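You operate a simulated robot arm through the tools that you are given. There is no shell and no other tool.

You run a simulated robot arm. Do the job below in one go: nothing can be reset, and whatever is moved stays where it is left.

JOB
Reset the tripped juicer line and get its lamp green again.
Fine: its switch off, then the blue reset button under the clear lid, then the switch on; close the lid, leave the other switches, the red knob and the plug.

Only the result counts: the job must be done as asked and must still hold three seconds after the hand-in. Knocking over, shifting, dropping, spilling or breaking anything else fails it. A push-on lid holds only when it is set on centred and level and pressed home; a screw cap is set on level and turned clockwise until tight.

ROBOT AND FRAMES
A 7-joint arm with a three-finger gripper, fixed in place. Base frame: the origin is on the floor under the middle of its stand, x ahead of it, y to its left, z up. Readings come in mm, degrees, newtons and seconds.
It reaches about 1342 mm from its shoulder. Its first joint turns from -166.0 to 166.0 degrees. Payload 2.69 kg.
Tool frame: the origin (TCP) lies between the finger pads and is the grasp point; the fingertips stand 30 mm ahead of it; z points along the fingers, y is the line along which they close. The gripper opens to 128 mm; its body begins 117 mm behind the TCP.
Orientation is that of the tool frame in the base frame, as [roll, pitch, yaw] about the fixed x, y, z axes, in that order (R = Rz(yaw) Ry(pitch) Rx(roll)). With the fingers straight down and closing along the base's y, the tool's x points along the base's -x, its y along +y and its z along -z.

CONTROLS
- The arm moves only by the tool apply_moves. Its arguments are lists of equal length, an entry for each row: "travel": the shift along the base's x, y, z in mm, a list of three; "angular": the turn, a rotation vector about the base's x, y, z in rad, a list of three. In form: {"travel": [[dx, dy, dz], ...], "angular": [[rx, ry, rz], ...]}. A call has 1 to 20 rows; each row shifts and turns the commanded pose from where the row before left it. "hand" is the finger opening in mm, from 0 to 128, set as the call begins (left out, the last holds). A row lasts 0.2 s, in which the tool goes at most 50 mm and 8.6 degrees; a call with a longer step from one row to the next is refused whole, and so is a gripper value outside its range. A pose out of reach is approached as far as the arm can. The call stops where the force on the tool passes 40 N (or 10 N more than at its start, if that is more) or the arm is blocked; 0.2 s more then pass. Each finger travels about 127 mm/s and halts on what it meets, pressing with about 36 N; the grip force reading is that of the motor and also rises with nothing between the fingers. The clock runs only during rows and for 0.2 s after the last one: add rows that do not move to give the fingers time. The reply holds the time, the measured pose of the TCP, the force on the tool along the base axes, the opening and the grip force, in the units named above and with some noise, with the torque about the TCP (base axes, N m) and any sound that the robot's microphone picked up, and new pictures: "show" is both (left out), scene, wrist or none.
- Cameras (640 x 400 px; columns grow to the right, rows downward): "scene" is fixed at [35.9, -510.3, 1619.1]; the picture's right is [0.46, -0.89, 0.00], its down [-0.58, -0.30, -0.76] and it looks along [0.67, 0.35, -0.65] (base axes); focal length 331 px, centre (320, 200). "wrist" rides on the gripper at [58, 54, -131] in the tool frame; the picture's right is [-0.68, 0.74, 0.00], its down [-0.62, -0.57, -0.55] and it looks along [-0.40, -0.37, 0.84] (tool axes); focal length 234 px, centre (320, 200). There is no depth. A picture from a camera that has moved, and an enlarged one, comes with that camera's place and axes in the base frame and with its lens. The place of the scene camera against the robot may be out by one fixed shift of up to 25 mm in any direction.
- slide_trunk(by): moves the trunk up (or, below 0, down) by that many mm; the arm rides with it, the base frame stays. It gives what a move gives, with no picture.
- close_up(camera, box): a new picture of the part [left, top, right, bottom] of that camera's present view, enlarged. It takes no simulated time.
- hand_in(): hands the job in; it is judged then, once.

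Places have to be worked out from the pictures, the camera data and where the tool is seen. Open the gripper and draw the arm clear of the work before you hand the job in, unless the task says otherwise.

The tools are called after "Request:" as a command line: name --argument value ..., lists and objects as JSON in quotes. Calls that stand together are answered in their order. apply_moves: Moves the arm, as the interface text tells. Its arguments: {"type":"object","properties":{"travel":{"type":"array"},"angular":{"type":"array"},"hand":{"type":"number"},"show":{"type":"string","enum":["both","scene","wrist","none"]}},"required":["travel","angular"]} The other tools are called the same way: slide_trunk (by) moves the trunk up or down; close_up (camera, box) takes an enlarged picture of a part of a camera's view; hand_in () hands the job in.

At the start:

```text
time: 0.0
tool_pos: [623.1, -313.3, 1179.7]
ee_rot: [180.0, 0.0, 180.0]
contact_force: [0.0, 0.1, 0.0]
wrist_torque: [-0.01, 0.0, 0.02]
gripper_width: 127.9
gripper_force: 0.0
trunk travel left (down, up): [-150.0, 200.0]
```

scene: 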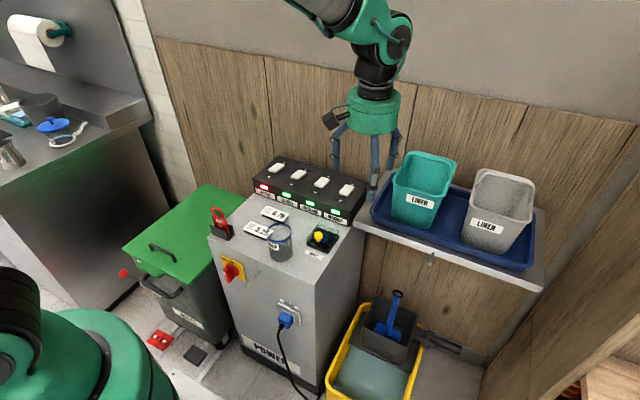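
wrist: 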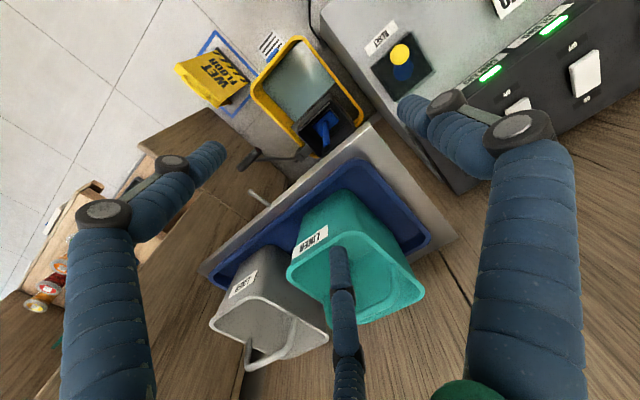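

I'll start by looking closely at the panel in both cameras before any motion.

Request:
close_up --camera "scene" --box '[240, 140, 380, 228]'

Request:
close_up --camera "scene" --box '[200, 200, 360, 300]'

Request:
close_up --camera "wrist" --box '[340, 0, 640, 188]'

```text
4.55 times, centred on (310, 184) of scene
camera zoom: at [35.9, -510.3, 1619.1], right [0.46, -0.89, 0.0], down [-0.58, -0.3, -0.76], along [0.67, 0.35, -0.65], focal length 1506 px, centre (366, 273)
```

zoom: 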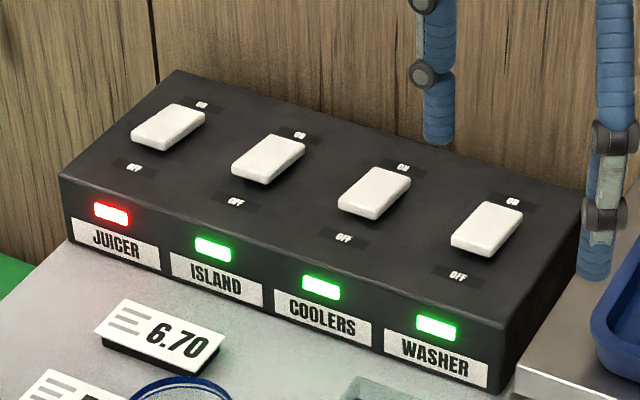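

```text
4.00 times, centred on (280, 250) of scene
camera zoom: at [35.9, -510.3, 1619.1], right [0.46, -0.89, 0.0], down [-0.58, -0.3, -0.76], along [0.67, 0.35, -0.65], focal length 1325 px, centre (480, 0)
```

zoom: 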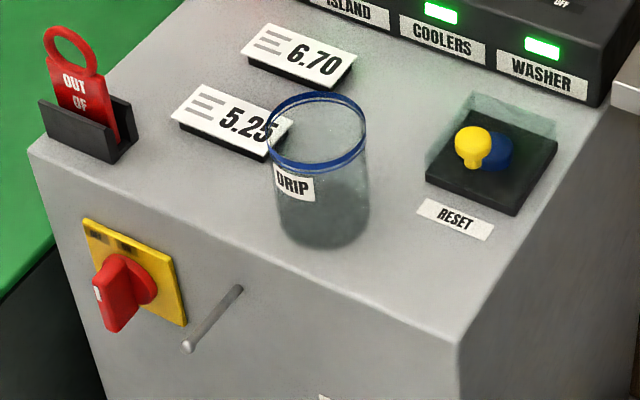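

```text
2.13 times, centred on (490, 94) of wrist
camera zoom: at [566.3, -259.5, 1309.6], right [0.68, 0.74, 0.0], down [0.62, -0.57, 0.55], along [0.4, -0.37, -0.84], focal length 498 px, centre (-42, 426)
```

zoom: 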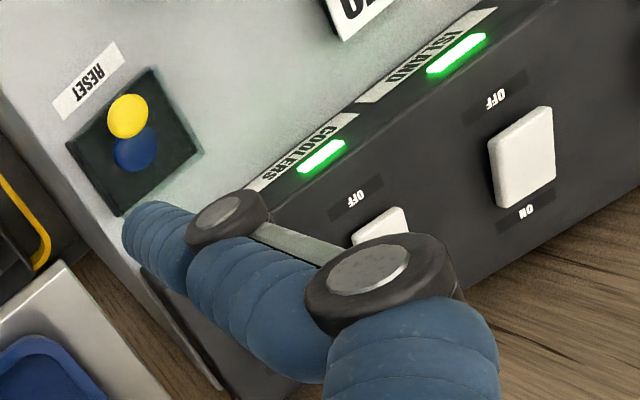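

The juicer lamp is red with its rocker at the left end. The blue button sits under a clear lid with a yellow knob at roughly (660, -175, 865). I'll move the wrist camera at a safe height so it looks straight at the reset area and the switches.

Request:
apply_moves --travel '[[-10, 40, 0], [-10, 40, 0], [-10, 40, 0], [-10, 40, 0], [0, 40, -20], [0, 20, -30], [0, 0, -30], [0, 0, 0]]' --angular '[[0, 0, 0], [0, 0, 0], [0, 0, 0], [0, 0, 0], [0, 0, 0], [0, 0, 0], [0, 0, 0], [0, 0, 0]]'

```text
time: 1.8
tool_pos: [583.4, -93.9, 1100.2]
ee_rot: [-179.9, 0.1, 180.0]
contact_force: [-0.3, 0.4, -0.3]
wrist_torque: [0.01, 0.04, 0.02]
gripper_width: 128.2
gripper_force: 0.1
trunk travel left (down, up): [-150.0, 200.0]
camera wrist: at [525.8, -40.2, 1229.1], right [0.68, 0.74, 0.0], down [0.62, -0.57, 0.55], along [0.4, -0.37, -0.84], focal length 234 px, centre (320, 200)
```

scene: 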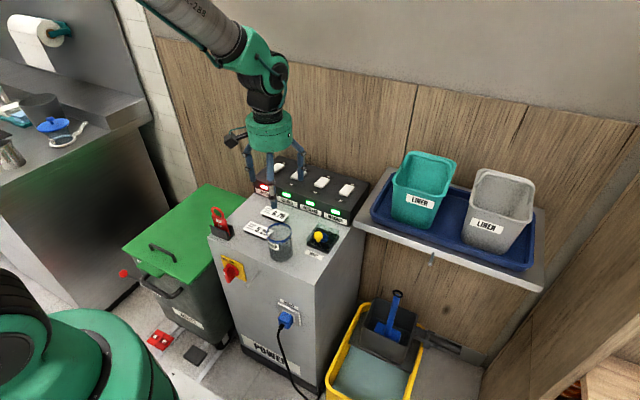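
wrist: 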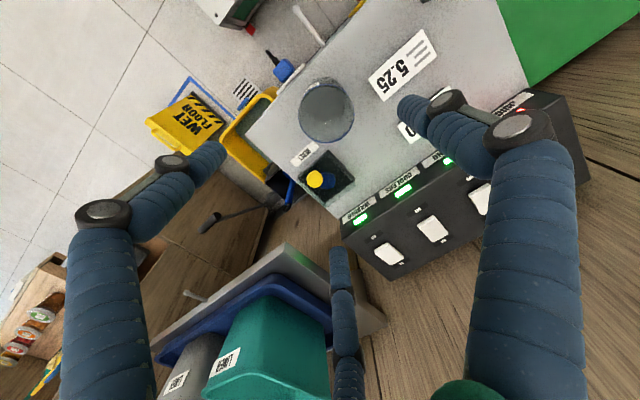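

Request:
close_up --camera "wrist" --box '[240, 60, 400, 260]'

Request:
close_up --camera "wrist" --box '[285, 130, 385, 220]'

Request:
close_up --camera "scene" --box '[290, 210, 354, 266]'

```text
2.00 times, centred on (320, 160) of wrist
camera zoom: at [525.8, -40.2, 1229.1], right [0.68, 0.74, 0.0], down [0.62, -0.57, 0.55], along [0.4, -0.37, -0.84], focal length 468 px, centre (320, 280)
```

zoom: 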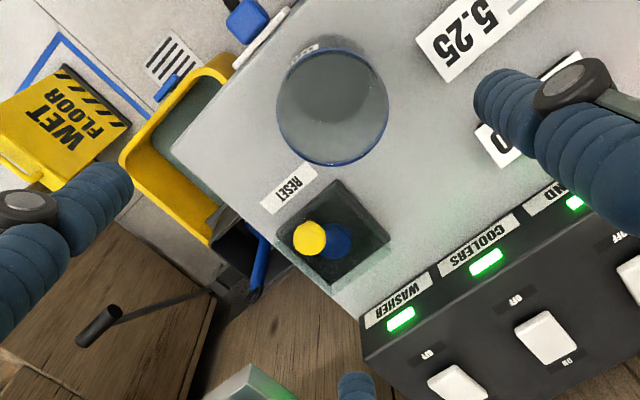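

```text
4.44 times, centred on (335, 175) of wrist
camera zoom: at [525.8, -40.2, 1229.1], right [0.68, 0.74, 0.0], down [0.62, -0.57, 0.55], along [0.4, -0.37, -0.84], focal length 1041 px, centre (253, 311)
```

zoom: 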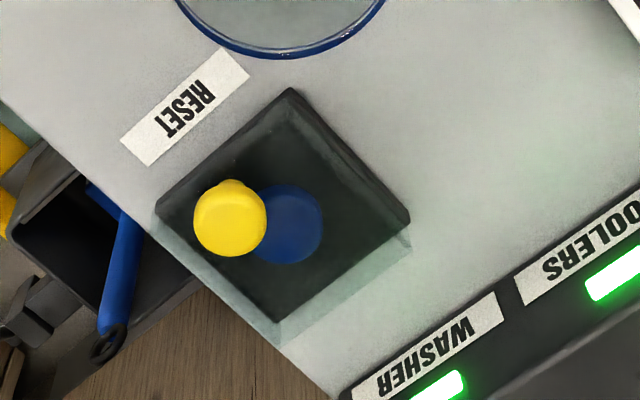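

```text
7.14 times, centred on (322, 238) of scene
camera zoom: at [35.9, -510.3, 1619.1], right [0.46, -0.89, 0.0], down [-0.58, -0.3, -0.76], along [0.67, 0.35, -0.65], focal length 2367 px, centre (306, -71)
```

zoom: 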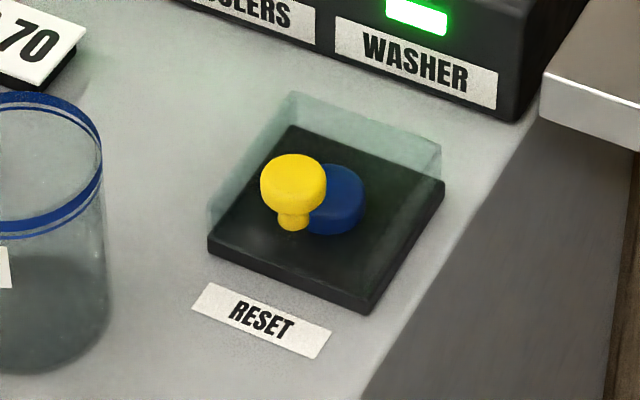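

From the two wrist views I place the knob top at about (657, -173, 878). The lid base is an 80 mm square at x 654–735, y -218 to -137, so the hinge is probably at the back with the knob at the front. Next I'll move at safe height to look at the juicer rocker.

Request:
apply_moves --travel '[[25, 30.5, -5], [25, 30.5, -5], [25, 30.5, -5], [25, 30.5, -5], [25, 30.5, -5], [25, 30.5, -5], [25, 30.5, -5], [22, 30.5, -5], [0, 0, 0]]' --angular '[[0, 0, 0], [0, 0, 0], [0, 0, 0], [0, 0, 0], [0, 0, 0], [0, 0, 0], [0, 0, 0], [0, 0, 0], [0, 0, 0]]'

```text
time: 3.8
tool_pos: [781.4, 149.4, 1059.2]
ee_rot: [-179.9, -0.1, 179.9]
contact_force: [0.4, 0.1, -0.3]
wrist_torque: [-0.06, -0.01, -0.02]
gripper_width: 127.8
gripper_force: 0.1
trunk travel left (down, up): [-150.0, 200.0]
camera wrist: at [724.3, 204.7, 1188.8], right [0.68, 0.74, 0.0], down [0.62, -0.57, 0.55], along [0.4, -0.37, -0.84], focal length 234 px, centre (320, 200)
```

scene: 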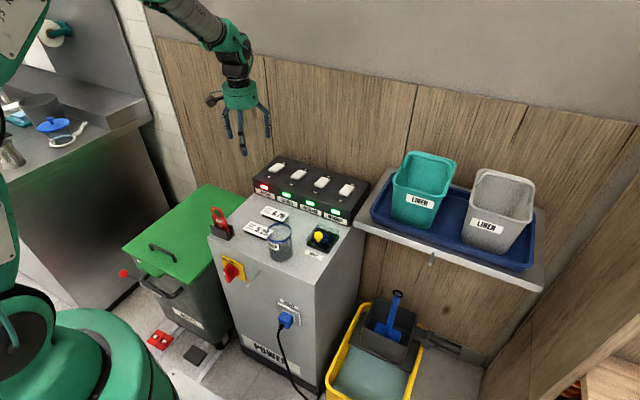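
wrist: 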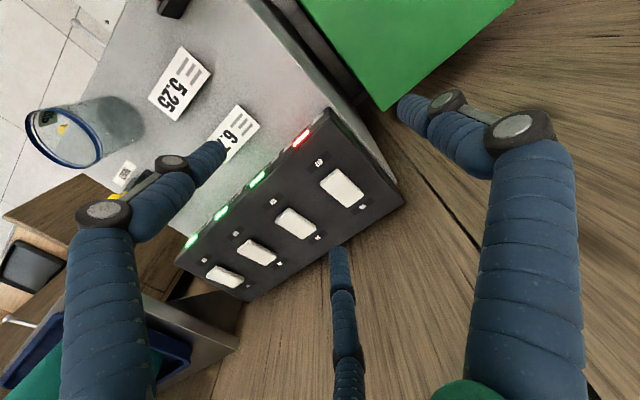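

Request:
close_up --camera "wrist" --box '[170, 100, 410, 310]'

Request:
close_up --camera "wrist" --box '[280, 130, 410, 230]'

Request:
close_up --camera "scene" --box '[250, 150, 310, 200]'

```text
1.90 times, centred on (290, 205) of wrist
camera zoom: at [724.3, 204.7, 1188.8], right [0.68, 0.74, 0.0], down [0.62, -0.57, 0.55], along [0.4, -0.37, -0.84], focal length 446 px, centre (377, 190)
```

zoom: 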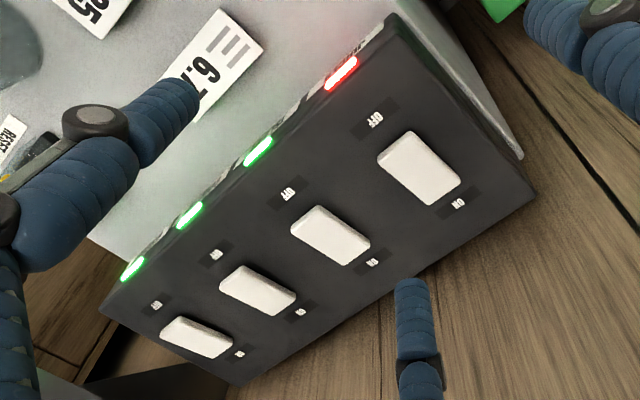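

```text
4.00 times, centred on (345, 180) of wrist
camera zoom: at [724.3, 204.7, 1188.8], right [0.68, 0.74, 0.0], down [0.62, -0.57, 0.55], along [0.4, -0.37, -0.84], focal length 937 px, centre (220, 280)
```

zoom: 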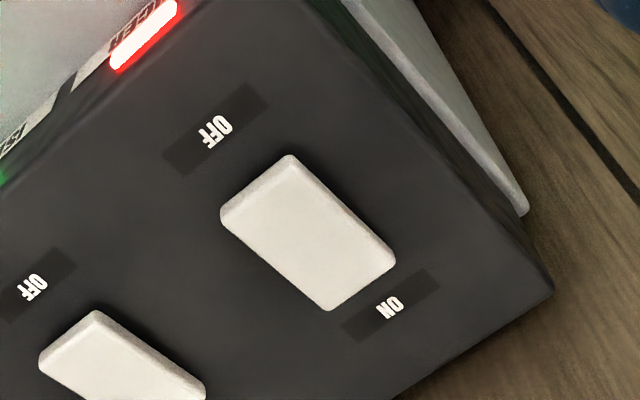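

```text
8.00 times, centred on (280, 175) of scene
camera zoom: at [35.9, -510.3, 1619.1], right [0.46, -0.89, 0.0], down [-0.58, -0.3, -0.76], along [0.67, 0.35, -0.65], focal length 2651 px, centre (640, 400)
```

zoom: 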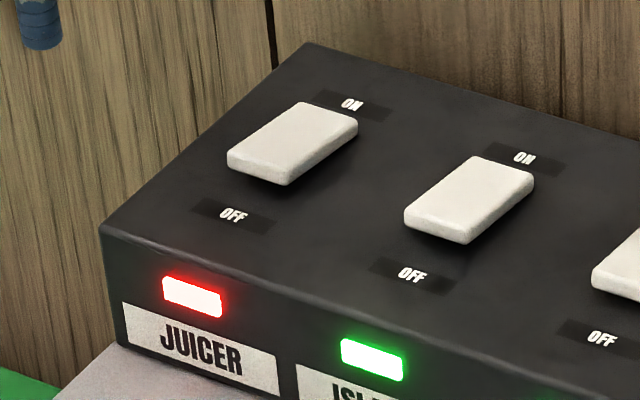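

The rocker row sits at about x 869, z 900, with the juicer rocker at y≈114. Its OFF end (front, x≈843) is raised. I'll close the fingers into a poker and check how the tip looks before pressing.

Request:
apply_moves --travel '[[10, -8, 0], [20, -8, 0], [20, -10, 0], [10, -9, 0], [0, 0, 0], [0, 0, 0]]' --angular '[[0, 0, 0], [0, 0, 0], [0, 0, 0], [0, 0, 0], [0, 0, 0], [0, 0, 0]]' --hand 0

```text
time: 5.2
tool_pos: [840.1, 115.9, 1059.5]
ee_rot: [180.0, 0.0, -180.0]
contact_force: [-0.9, 0.0, -0.5]
wrist_torque: [-0.02, 0.0, 0.03]
gripper_width: 2.2
gripper_force: 31.3
trunk travel left (down, up): [-150.0, 200.0]
camera wrist: at [783.0, 168.9, 1189.3], right [0.68, 0.74, 0.0], down [0.62, -0.57, 0.55], along [0.4, -0.37, -0.84], focal length 234 px, centre (320, 200)
```

scene: 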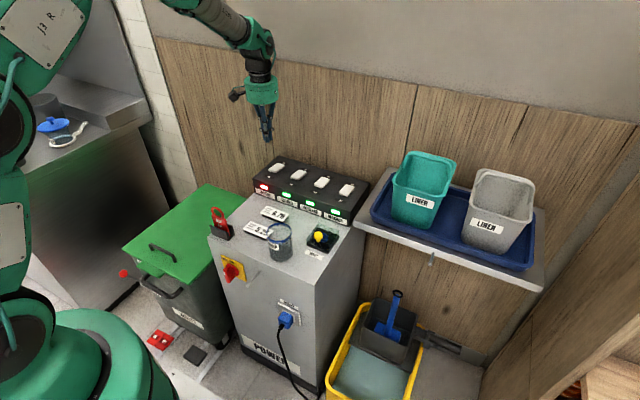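
wrist: 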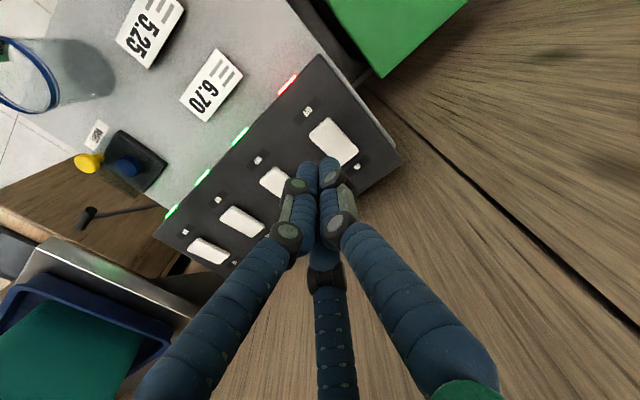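

Request:
close_up --camera "wrist" --box '[250, 90, 410, 210]'

Request:
close_up --camera "scene" --box '[225, 70, 305, 190]'

```text
3.33 times, centred on (330, 150) of wrist
camera zoom: at [783.0, 168.9, 1189.3], right [0.68, 0.74, 0.0], down [0.62, -0.57, 0.55], along [0.4, -0.37, -0.84], focal length 781 px, centre (287, 367)
```

zoom: 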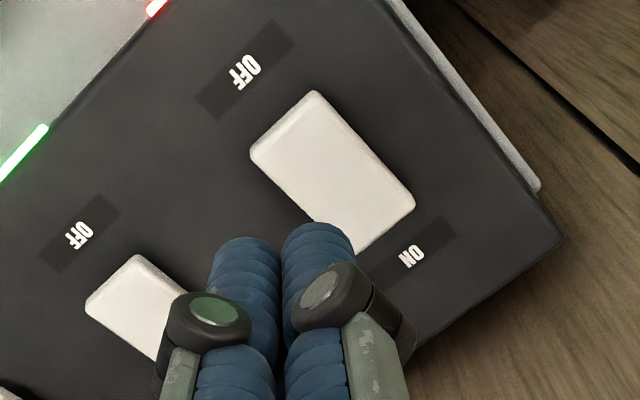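

```text
3.33 times, centred on (265, 130) of scene
camera zoom: at [35.9, -510.3, 1619.1], right [0.46, -0.89, 0.0], down [-0.58, -0.3, -0.76], along [0.67, 0.35, -0.65], focal length 1104 px, centre (503, 433)
```

zoom: 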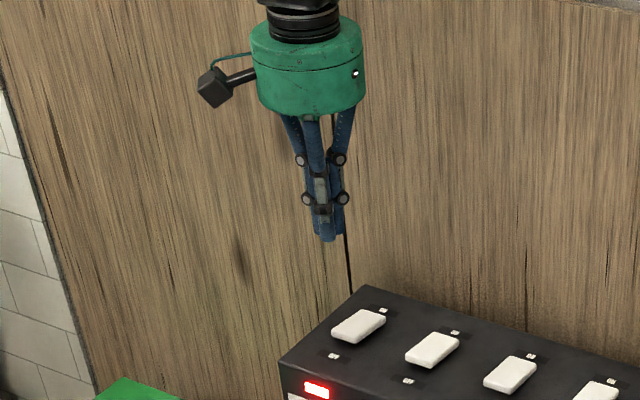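

The closed fingertips make a poker about 38 mm wide, 30 mm ahead of the TCP. I'll line it up over the OFF end at about (846, 114) and come down close to it.

Request:
apply_moves --travel '[[6, -2, -25], [0, 0, -35], [0, 0, -35], [0, 0, -18], [0, 0, 0]]' --angular '[[0, 0, 0], [0, 0, 0], [0, 0, 0], [0, 0, 0], [0, 0, 0]]'

```text
time: 6.4
tool_pos: [846.8, 112.9, 946.7]
ee_rot: [179.9, 0.0, 180.0]
contact_force: [-0.8, -1.0, 0.1]
wrist_torque: [-0.01, 0.04, 0.03]
gripper_width: 2.1
gripper_force: 31.1
trunk travel left (down, up): [-150.0, 200.0]
camera wrist: at [789.3, 167.3, 1075.9], right [0.68, 0.74, 0.0], down [0.62, -0.57, 0.55], along [0.4, -0.37, -0.84], focal length 234 px, centre (320, 200)
```

scene: 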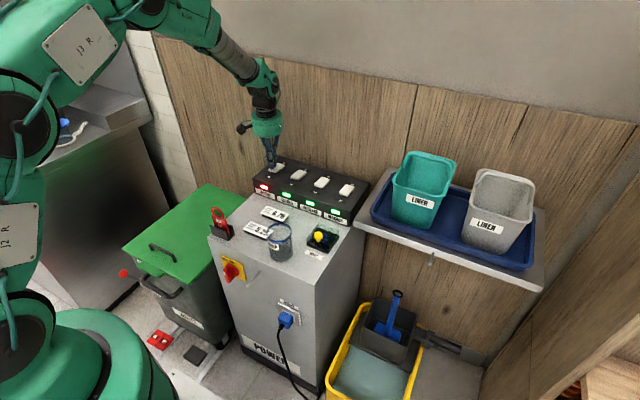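
wrist: 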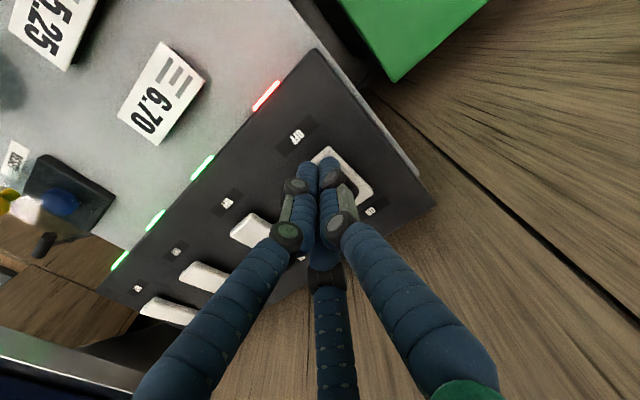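

The tip is over the OFF half, a few mm above it, with no contact yet. I'll press down in small steps and watch the force.

Request:
apply_moves --travel '[[0, 0, -4], [0, 0, -4], [0, 0, -3], [0, 0, -3], [0, 0, -2], [0, 0, 0]]' --angular '[[0, 0, 0], [0, 0, 0], [0, 0, 0], [0, 0, 0], [0, 0, 0], [0, 0, 0]]'

Request:
close_up --camera "scene" --box '[245, 140, 325, 200]'

```text
time: 7.8
tool_pos: [845.9, 113.0, 932.9]
ee_rot: [179.9, 0.1, 180.0]
contact_force: [-5.4, -0.8, 11.5]
wrist_torque: [-0.1, -0.07, -0.04]
gripper_width: 2.0
gripper_force: 32.3
trunk travel left (down, up): [-150.0, 200.0]
camera wrist: at [789.0, 167.3, 1061.6], right [0.68, 0.74, 0.0], down [0.61, -0.57, 0.55], along [0.4, -0.37, -0.84], focal length 234 px, centre (320, 200)
```

scene: 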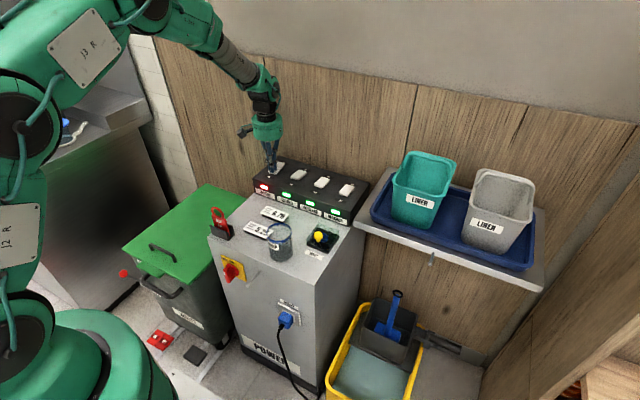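
wrist: 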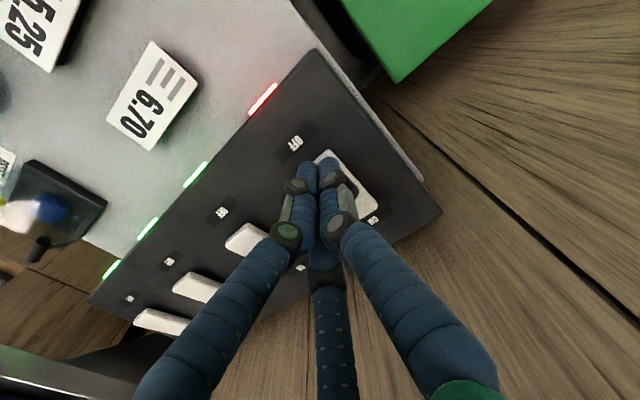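

```text
6.67 times, centred on (285, 170) of scene
camera zoom: at [35.9, -510.3, 1619.1], right [0.46, -0.89, 0.0], down [-0.58, -0.3, -0.76], along [0.67, 0.35, -0.65], focal length 2209 px, centre (553, 400)
```

zoom: 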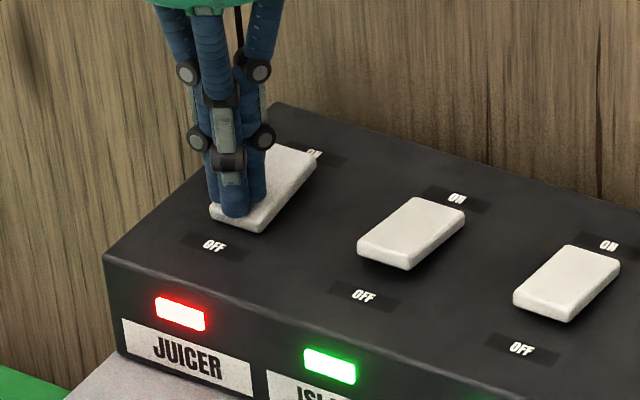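

Contact reads 11.5 N and the rocker has started tilting. I'll keep pressing until it goes over.

Request:
apply_moves --travel '[[0, 0, -3], [0, 0, -3], [0, 0, -2], [0, 0, 0]]' --angular '[[0, 0, 0], [0, 0, 0], [0, 0, 0], [0, 0, 0]]'

Request:
close_up --camera "scene" --box '[245, 140, 325, 200]'

```text
time: 8.4
tool_pos: [848.2, 113.9, 932.4]
ee_rot: [-179.9, 0.4, 180.0]
contact_force: [-4.1, -0.1, 15.3]
wrist_torque: [-0.08, -0.16, 0.01]
gripper_width: 2.1
gripper_force: 31.4
trunk travel left (down, up): [-150.0, 200.0]
stopped in row 2: the force on the tool passed its limit at 44 N (the readings are from after the stop); the commanded pose is now the measured one
camera wrist: at [790.5, 167.6, 1061.6], right [0.68, 0.74, 0.01], down [0.61, -0.57, 0.55], along [0.41, -0.37, -0.83], focal length 234 px, centre (320, 200)
```

scene: 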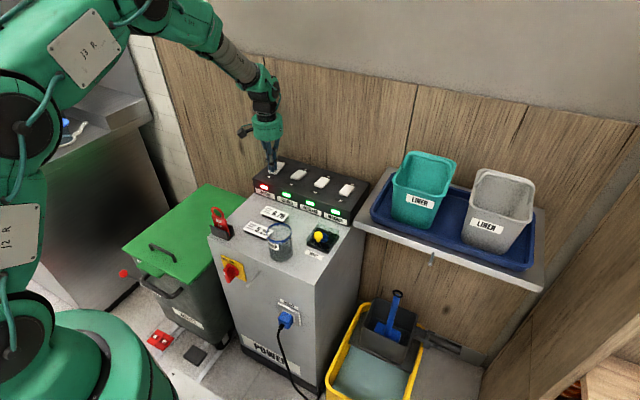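
wrist: 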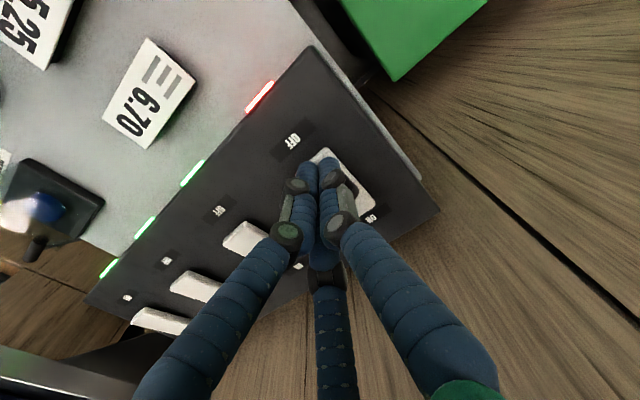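

```text
6.67 times, centred on (285, 170) of scene
camera zoom: at [35.9, -510.3, 1619.1], right [0.46, -0.89, 0.0], down [-0.58, -0.3, -0.76], along [0.67, 0.35, -0.65], focal length 2209 px, centre (553, 400)
```

zoom: 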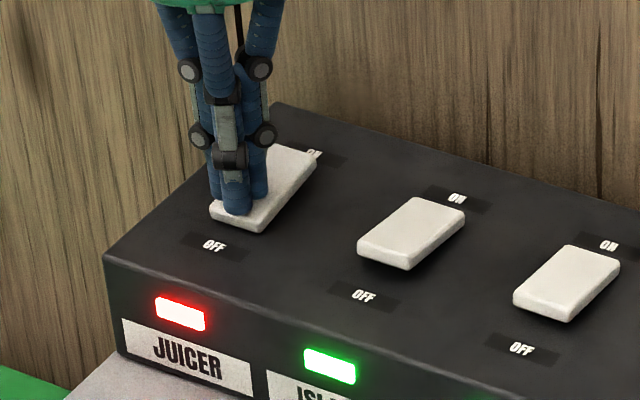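

The rocker hit a hard stop at 44 N and now looks tilted toward OFF. I'll lift straight up and check that it stays there.

Request:
apply_moves --travel '[[0, 0, 10], [0, 0, 30], [0, 0, 40], [0, 0, 40], [0, 0, 0]]' --angular '[[0, 0, 0], [0, 0, 0], [0, 0, 0], [0, 0, 0], [0, 0, 0]]'

Request:
close_up --camera "scene" --box '[245, 140, 325, 200]'

Request:
close_up --camera "wrist" --box '[150, 60, 410, 230]'

```text
time: 9.6
tool_pos: [847.8, 114.3, 1049.9]
ee_rot: [179.9, 0.2, 180.0]
contact_force: [0.2, 0.9, 0.5]
wrist_torque: [-0.02, 0.0, 0.03]
gripper_width: 2.0
gripper_force: 31.6
trunk travel left (down, up): [-150.0, 200.0]
camera wrist: at [789.3, 167.5, 1179.8], right [0.68, 0.74, 0.0], down [0.61, -0.57, 0.55], along [0.41, -0.37, -0.83], focal length 234 px, centre (320, 200)
```

scene: 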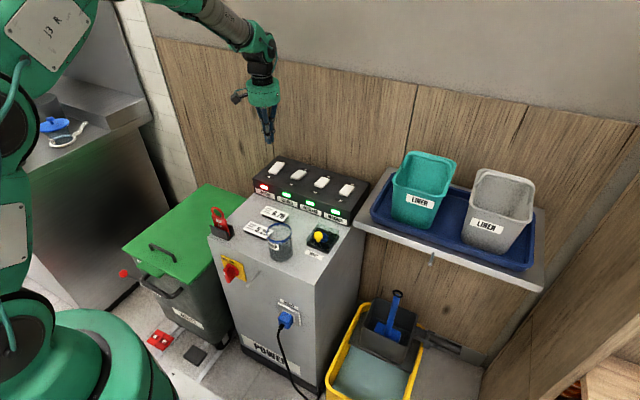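
wrist: 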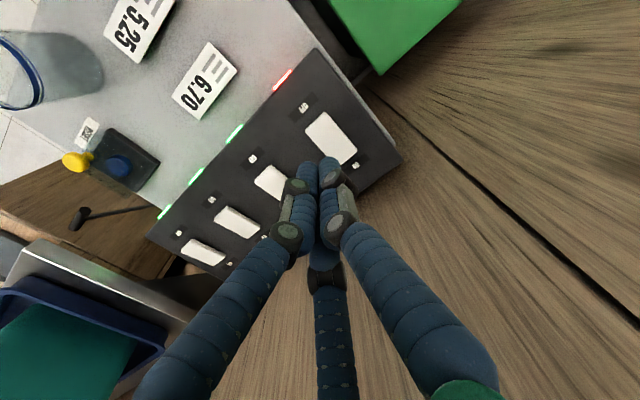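

```text
6.67 times, centred on (285, 170) of scene
camera zoom: at [35.9, -510.3, 1619.1], right [0.46, -0.89, 0.0], down [-0.58, -0.3, -0.76], along [0.67, 0.35, -0.65], focal length 2209 px, centre (553, 400)
```

zoom: 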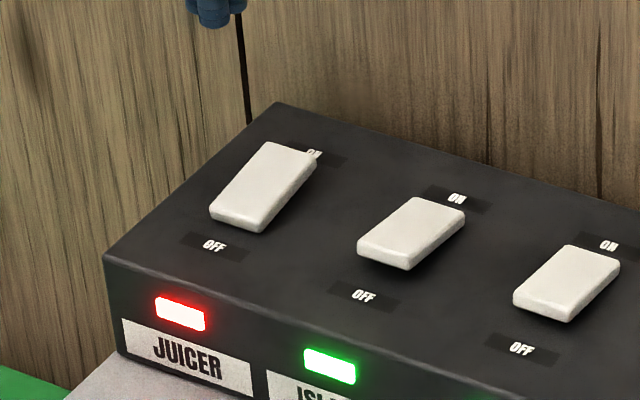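

```text
2.35 times, centred on (280, 145) of wrist
camera zoom: at [789.3, 167.5, 1179.8], right [0.68, 0.74, 0.0], down [0.61, -0.57, 0.55], along [0.41, -0.37, -0.83], focal length 551 px, centre (414, 329)
```

zoom: 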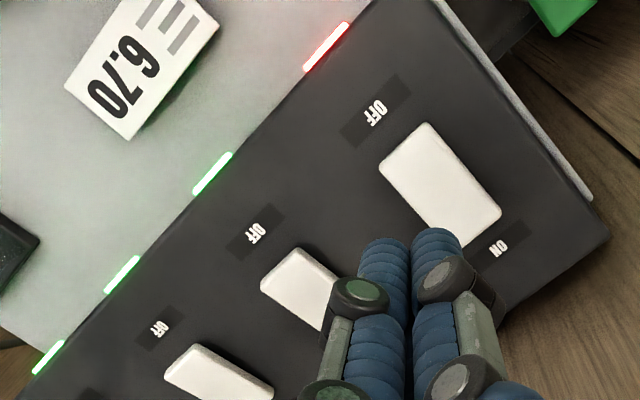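

The juicer rocker now stays at OFF and its lamp is still red. Next is the lid. I'll move back in front of it at height and yaw -90° so the wrist camera ends up on the upper side, clear of the jar (rim about z 916 at (583, -81)).

Request:
apply_moves --travel '[[-26, -26, 0], [-26, -26, 0], [-26, -26, 0], [-26, -26, 0], [-26, -26, 0], [-26, -26, 0], [-26, -26, 0], [-26, -26, 0], [-26, -26, 0], [-27, -27, 0], [-27, -26, 0], [0, 0, 0]]' --angular '[[0, 0, -0.1428], [0, 0, -0.1428], [0, 0, -0.1428], [0, 0, -0.1428], [0, 0, -0.1428], [0, 0, -0.1428], [0, 0, -0.1428], [0, 0, -0.1428], [0, 0, -0.1428], [0, 0, -0.1428], [0, 0, -0.1428], [0, 0, 0]]'

```text
time: 12.2
tool_pos: [560.5, -173.6, 1049.2]
ee_rot: [179.9, 0.2, 89.9]
contact_force: [0.4, -0.7, 0.4]
wrist_torque: [0.02, -0.05, 0.01]
gripper_width: 2.1
gripper_force: 31.6
trunk travel left (down, up): [-150.0, 200.0]
camera wrist: at [615.3, -115.3, 1179.1], right [0.74, -0.68, 0.0], down [-0.57, -0.61, 0.55], along [-0.37, -0.41, -0.84], focal length 234 px, centre (320, 200)
```

scene: 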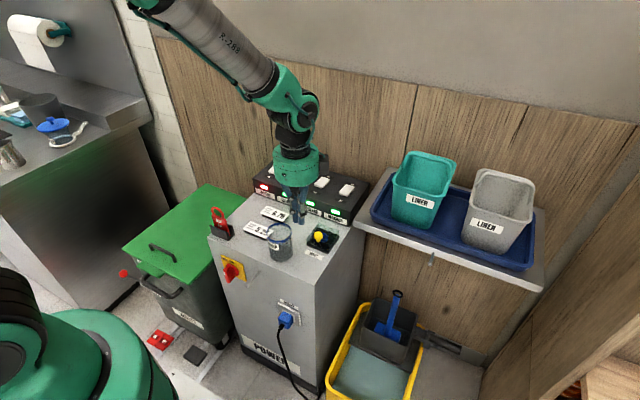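
wrist: 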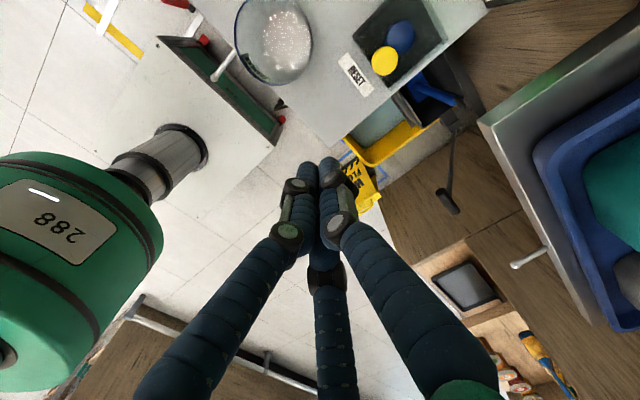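

The yaw went cleanly. Now I'll tilt the tool 60° forward at this height so it points forward and down toward the lid front.

Request:
apply_moves --travel '[[-5, 0, 0], [-5, 0, 0], [-5, 0, 0], [-5, 0, 0], [-5, 0, 0], [-5, 0, 0], [0, 0, 0], [0, 0, 0], [0, 0, 0]]' --angular '[[0, -0.131, 0], [0, -0.131, 0], [0, -0.131, 0], [0, -0.131, 0], [0, -0.131, 0], [0, -0.131, 0], [0, -0.131, 0], [0, -0.131, 0], [0, 0, 0]]'

Request:
close_up --camera "wrist" --box '[220, 0, 420, 200]'

```text
time: 14.2
tool_pos: [528.8, -172.7, 1049.8]
ee_rot: [119.8, 0.1, 89.8]
contact_force: [-1.0, 0.5, 0.1]
wrist_torque: [-0.01, 0.02, -0.02]
gripper_width: 2.4
gripper_force: 31.5
trunk travel left (down, up): [-150.0, 200.0]
camera wrist: at [444.1, -113.5, 1160.3], right [0.36, -0.68, 0.64], down [-0.76, -0.61, -0.22], along [0.54, -0.41, -0.74], focal length 234 px, centre (320, 200)
```

scene: 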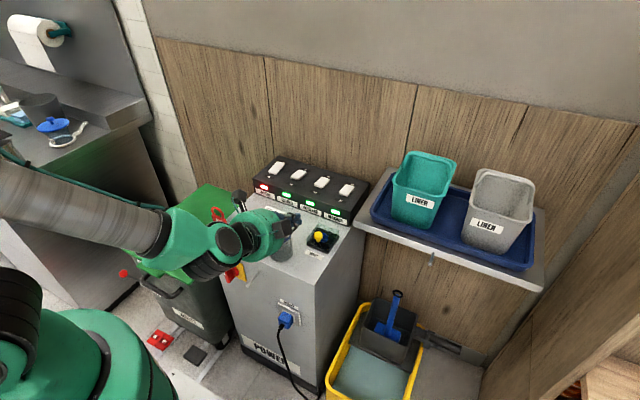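
wrist: 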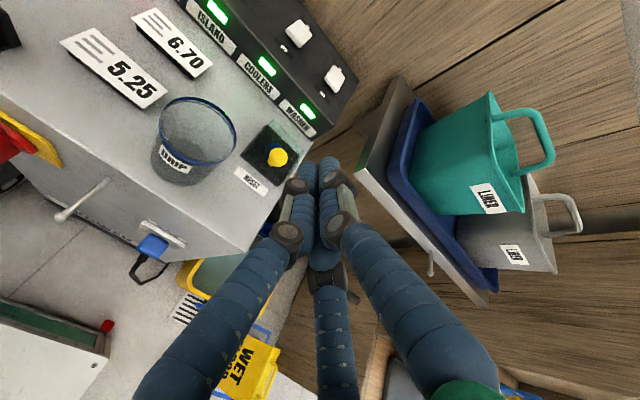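

```text
2.00 times, centred on (320, 100) of wrist
camera zoom: at [444.1, -113.5, 1160.3], right [0.36, -0.68, 0.64], down [-0.76, -0.61, -0.22], along [0.54, -0.41, -0.74], focal length 468 px, centre (320, 400)
```

zoom: 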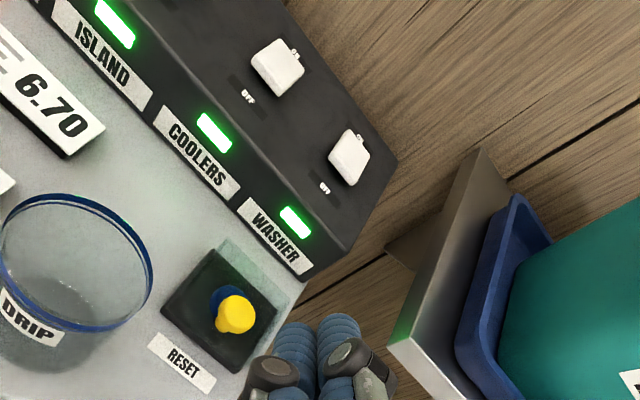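

The view from the left confirms a clear box lid with a mushroom knob at its front edge. I'll descend to just in front of it, with the tip at about (605, -173, 845), for a closer look.

Request:
apply_moves --travel '[[9, 0, -32], [9, 0, -32], [8, 0, -32], [8, 0, -32], [8, 0, -32], [8, 0, -30], [0, 0, 0]]' --angular '[[0, 0, 0], [0, 0, 0], [0, 0, 0], [0, 0, 0], [0, 0, 0], [0, 0, 0], [0, 0, 0]]'

Request:
close_up --camera "wrist" --box '[200, 20, 400, 220]'

Request:
close_up --camera "scene" --box '[270, 200, 360, 280]'

```text
time: 15.8
tool_pos: [581.5, -173.7, 858.5]
ee_rot: [120.0, 0.2, 89.8]
contact_force: [0.1, -0.6, 0.0]
wrist_torque: [0.04, -0.01, 0.02]
gripper_width: 2.1
gripper_force: 31.4
trunk travel left (down, up): [-150.0, 200.0]
camera wrist: at [496.1, -114.6, 968.5], right [0.37, -0.68, 0.64], down [-0.76, -0.61, -0.22], along [0.54, -0.41, -0.74], focal length 234 px, centre (320, 200)
```

scene: 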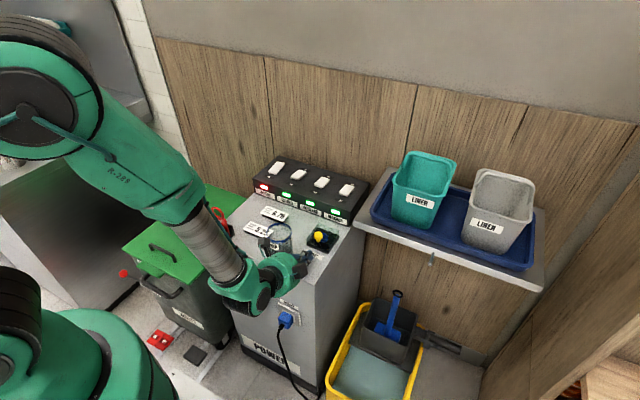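
wrist: 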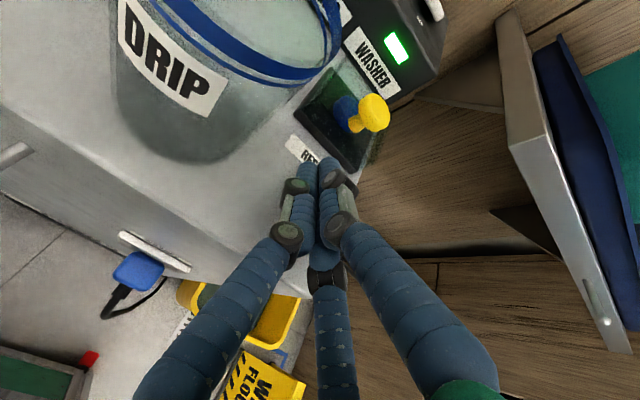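

```text
2.00 times, centred on (300, 120) of wrist
camera zoom: at [496.1, -114.6, 968.5], right [0.37, -0.68, 0.64], down [-0.76, -0.61, -0.22], along [0.54, -0.41, -0.74], focal length 468 px, centre (360, 360)
```

zoom: 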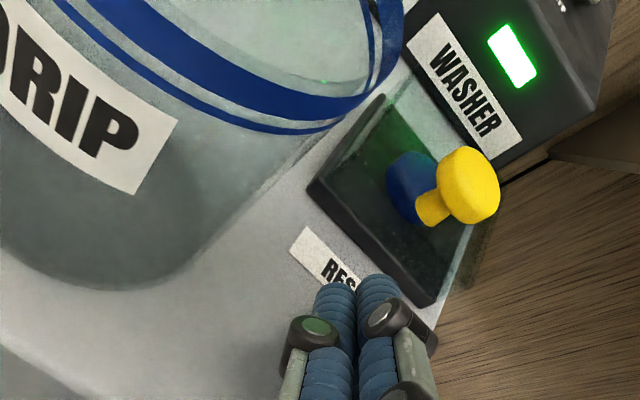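

```text
5.00 times, centred on (315, 240) of scene
camera zoom: at [35.9, -510.3, 1619.1], right [0.46, -0.89, 0.0], down [-0.58, -0.3, -0.76], along [0.67, 0.35, -0.65], focal length 1657 px, centre (345, 0)
```

zoom: 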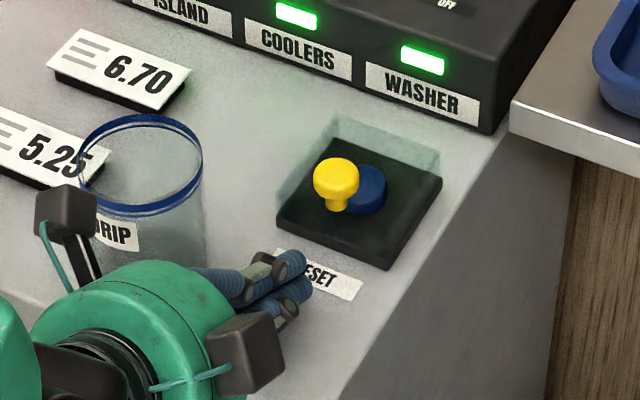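

The side view gives the lid front wall at about x 650, the lid top at about z 855, and the knob head at z 866–880 with its rim overhanging the front to about x 645. I'll slide the poker forward under the head's rim and keep an eye on the force.

Request:
apply_moves --travel '[[10, 0, 0], [8, 0, 0], [6, 0, 0], [4, 0, 0], [3, 0, 0], [0, 0, 0]]' --angular '[[0, 0, 0], [0, 0, 0], [0, 0, 0], [0, 0, 0], [0, 0, 0], [0, 0, 0]]'

Request:
close_up --camera "wrist" --box '[220, 80, 400, 220]'

Request:
close_up --camera "scene" --box '[270, 200, 360, 280]'

```text
time: 17.2
tool_pos: [611.7, -173.7, 858.0]
ee_rot: [119.9, 0.2, 89.7]
contact_force: [1.2, 0.0, 0.4]
wrist_torque: [-0.03, 0.01, -0.01]
gripper_width: 2.0
gripper_force: 31.1
trunk travel left (down, up): [-150.0, 200.0]
camera wrist: at [525.6, -114.4, 969.5], right [0.36, -0.68, 0.64], down [-0.76, -0.61, -0.22], along [0.54, -0.41, -0.74], focal length 234 px, centre (320, 200)
```

scene: 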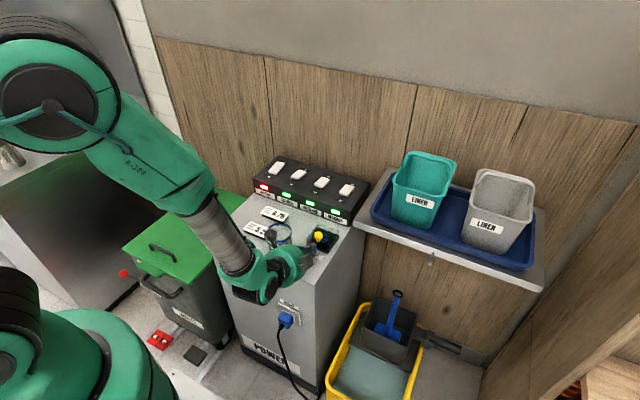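
wrist: 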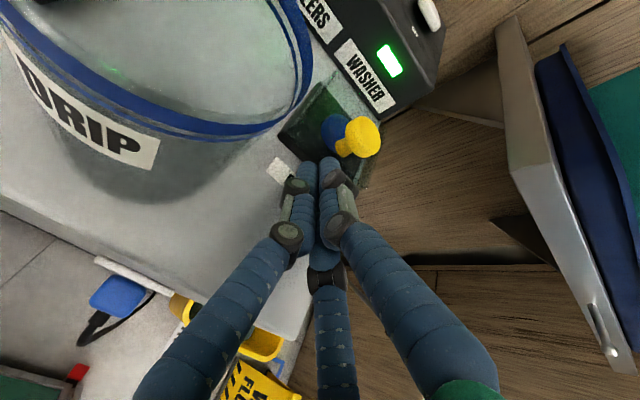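

```text
2.86 times, centred on (310, 150) of wrist
camera zoom: at [525.6, -114.4, 969.5], right [0.36, -0.68, 0.64], down [-0.76, -0.61, -0.22], along [0.54, -0.41, -0.74], focal length 669 px, centre (349, 343)
```

zoom: 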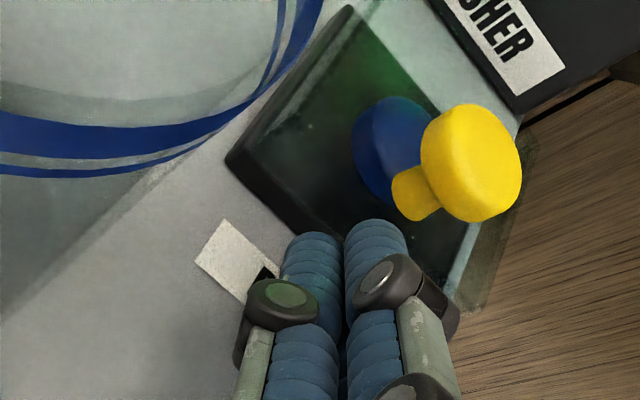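

```text
5.00 times, centred on (315, 240) of scene
camera zoom: at [35.9, -510.3, 1619.1], right [0.46, -0.89, 0.0], down [-0.58, -0.3, -0.76], along [0.67, 0.35, -0.65], focal length 1657 px, centre (345, 0)
```

zoom: 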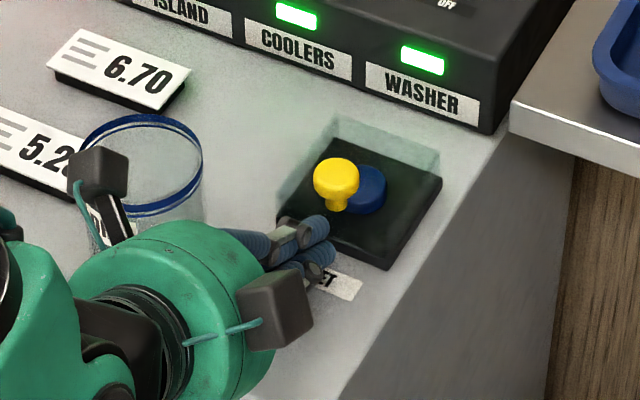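

There's no contact yet. The upper fingertip's end is at about x 646, just short of the lid front, so I'll creep forward a few more mm and then test-lift.

Request:
apply_moves --travel '[[2, 0, 0], [2, 0, 0], [2, 0, 0], [0, 0, 0]]' --angular '[[0, 0, 0], [0, 0, 0], [0, 0, 0], [0, 0, 0]]' --show "wrist"

Request:
close_up --camera "wrist" --box '[260, 90, 400, 200]'

```text
time: 18.2
tool_pos: [617.1, -174.3, 858.1]
ee_rot: [120.0, 0.1, 89.8]
contact_force: [0.2, -0.4, -0.8]
wrist_torque: [0.01, -0.01, 0.03]
gripper_width: 2.3
gripper_force: 31.3
trunk travel left (down, up): [-150.0, 200.0]
camera wrist: at [531.8, -114.1, 969.6], right [0.36, -0.68, 0.64], down [-0.76, -0.61, -0.22], along [0.54, -0.41, -0.74], focal length 234 px, centre (320, 200)
```

wrist: 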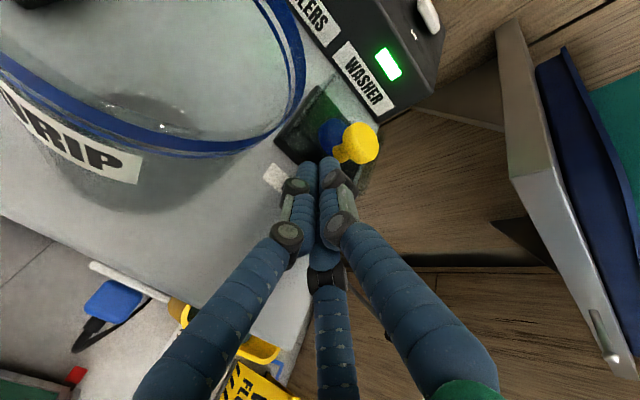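

```text
3.64 times, centred on (330, 145) of wrist
camera zoom: at [531.8, -114.1, 969.6], right [0.36, -0.68, 0.64], down [-0.76, -0.61, -0.22], along [0.54, -0.41, -0.74], focal length 852 px, centre (284, 400)
```

zoom: 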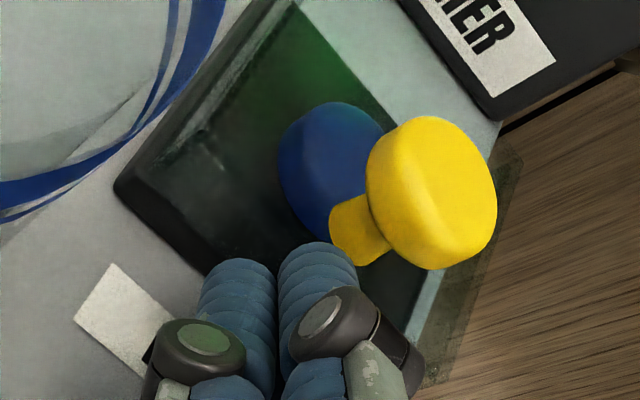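

Still no contact, and the upper fingertip now looks to be beneath the head next to the stem. I'll lift gently and watch for a response.

Request:
apply_moves --travel '[[2, 0, 0], [0, 0, 3], [0, 0, 3], [0, 0, 3], [0, 0, 3], [0, 0, 0]]' --angular '[[0, 0, 0], [0, 0, 0], [0, 0, 0], [0, 0, 0], [0, 0, 0], [0, 0, 0]]'

Request:
close_up --camera "wrist" --box '[260, 90, 400, 200]'

Request:
close_up --camera "scene" --box '[270, 200, 360, 280]'

```text
time: 19.6
tool_pos: [618.4, -173.1, 872.0]
ee_rot: [119.9, 0.1, 89.8]
contact_force: [-0.4, 1.2, -0.7]
wrist_torque: [0.0, 0.04, 0.01]
gripper_width: 2.0
gripper_force: 31.5
trunk travel left (down, up): [-150.0, 200.0]
camera wrist: at [533.0, -114.2, 981.6], right [0.37, -0.68, 0.64], down [-0.76, -0.61, -0.22], along [0.54, -0.41, -0.74], focal length 234 px, centre (320, 200)
```

scene: 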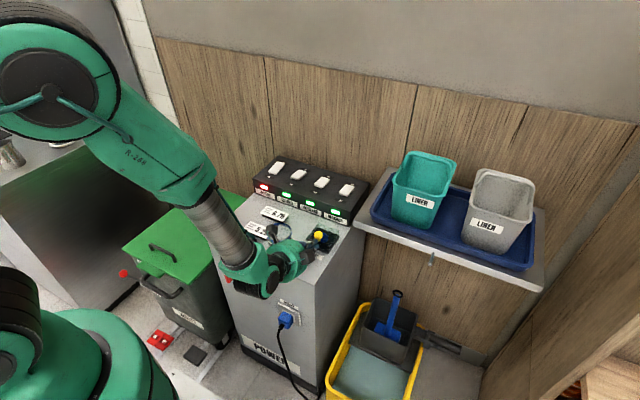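
wrist: 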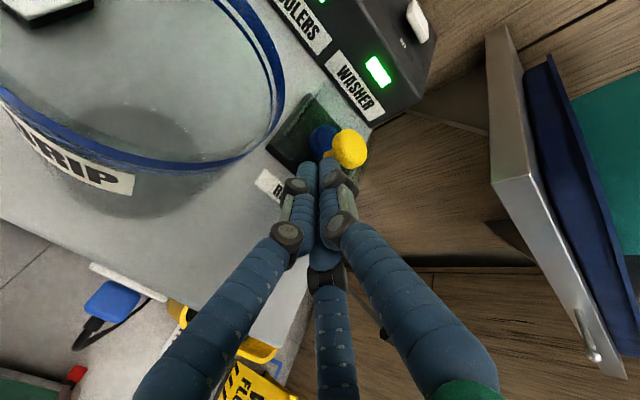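

```text
3.64 times, centred on (330, 145) of wrist
camera zoom: at [533.0, -114.2, 981.6], right [0.37, -0.68, 0.64], down [-0.76, -0.61, -0.22], along [0.54, -0.41, -0.74], focal length 852 px, centre (284, 400)
```

zoom: 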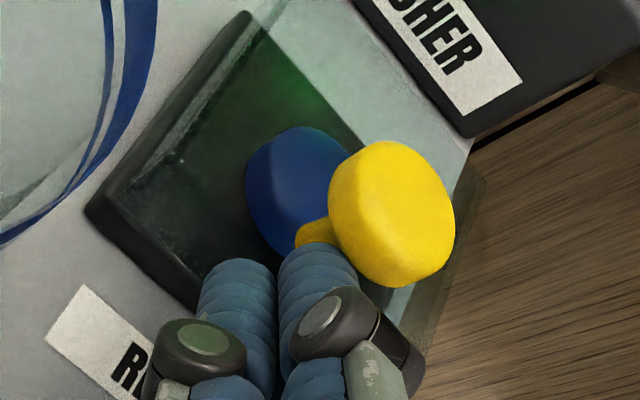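

```text
5.00 times, centred on (315, 240) of scene
camera zoom: at [35.9, -510.3, 1619.1], right [0.46, -0.89, 0.0], down [-0.58, -0.3, -0.76], along [0.67, 0.35, -0.65], focal length 1657 px, centre (345, 0)
```

zoom: 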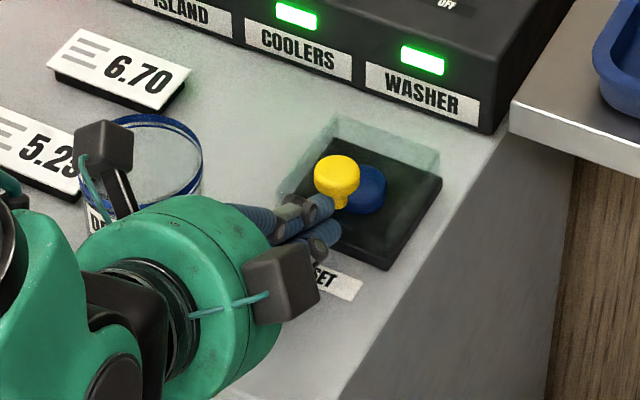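

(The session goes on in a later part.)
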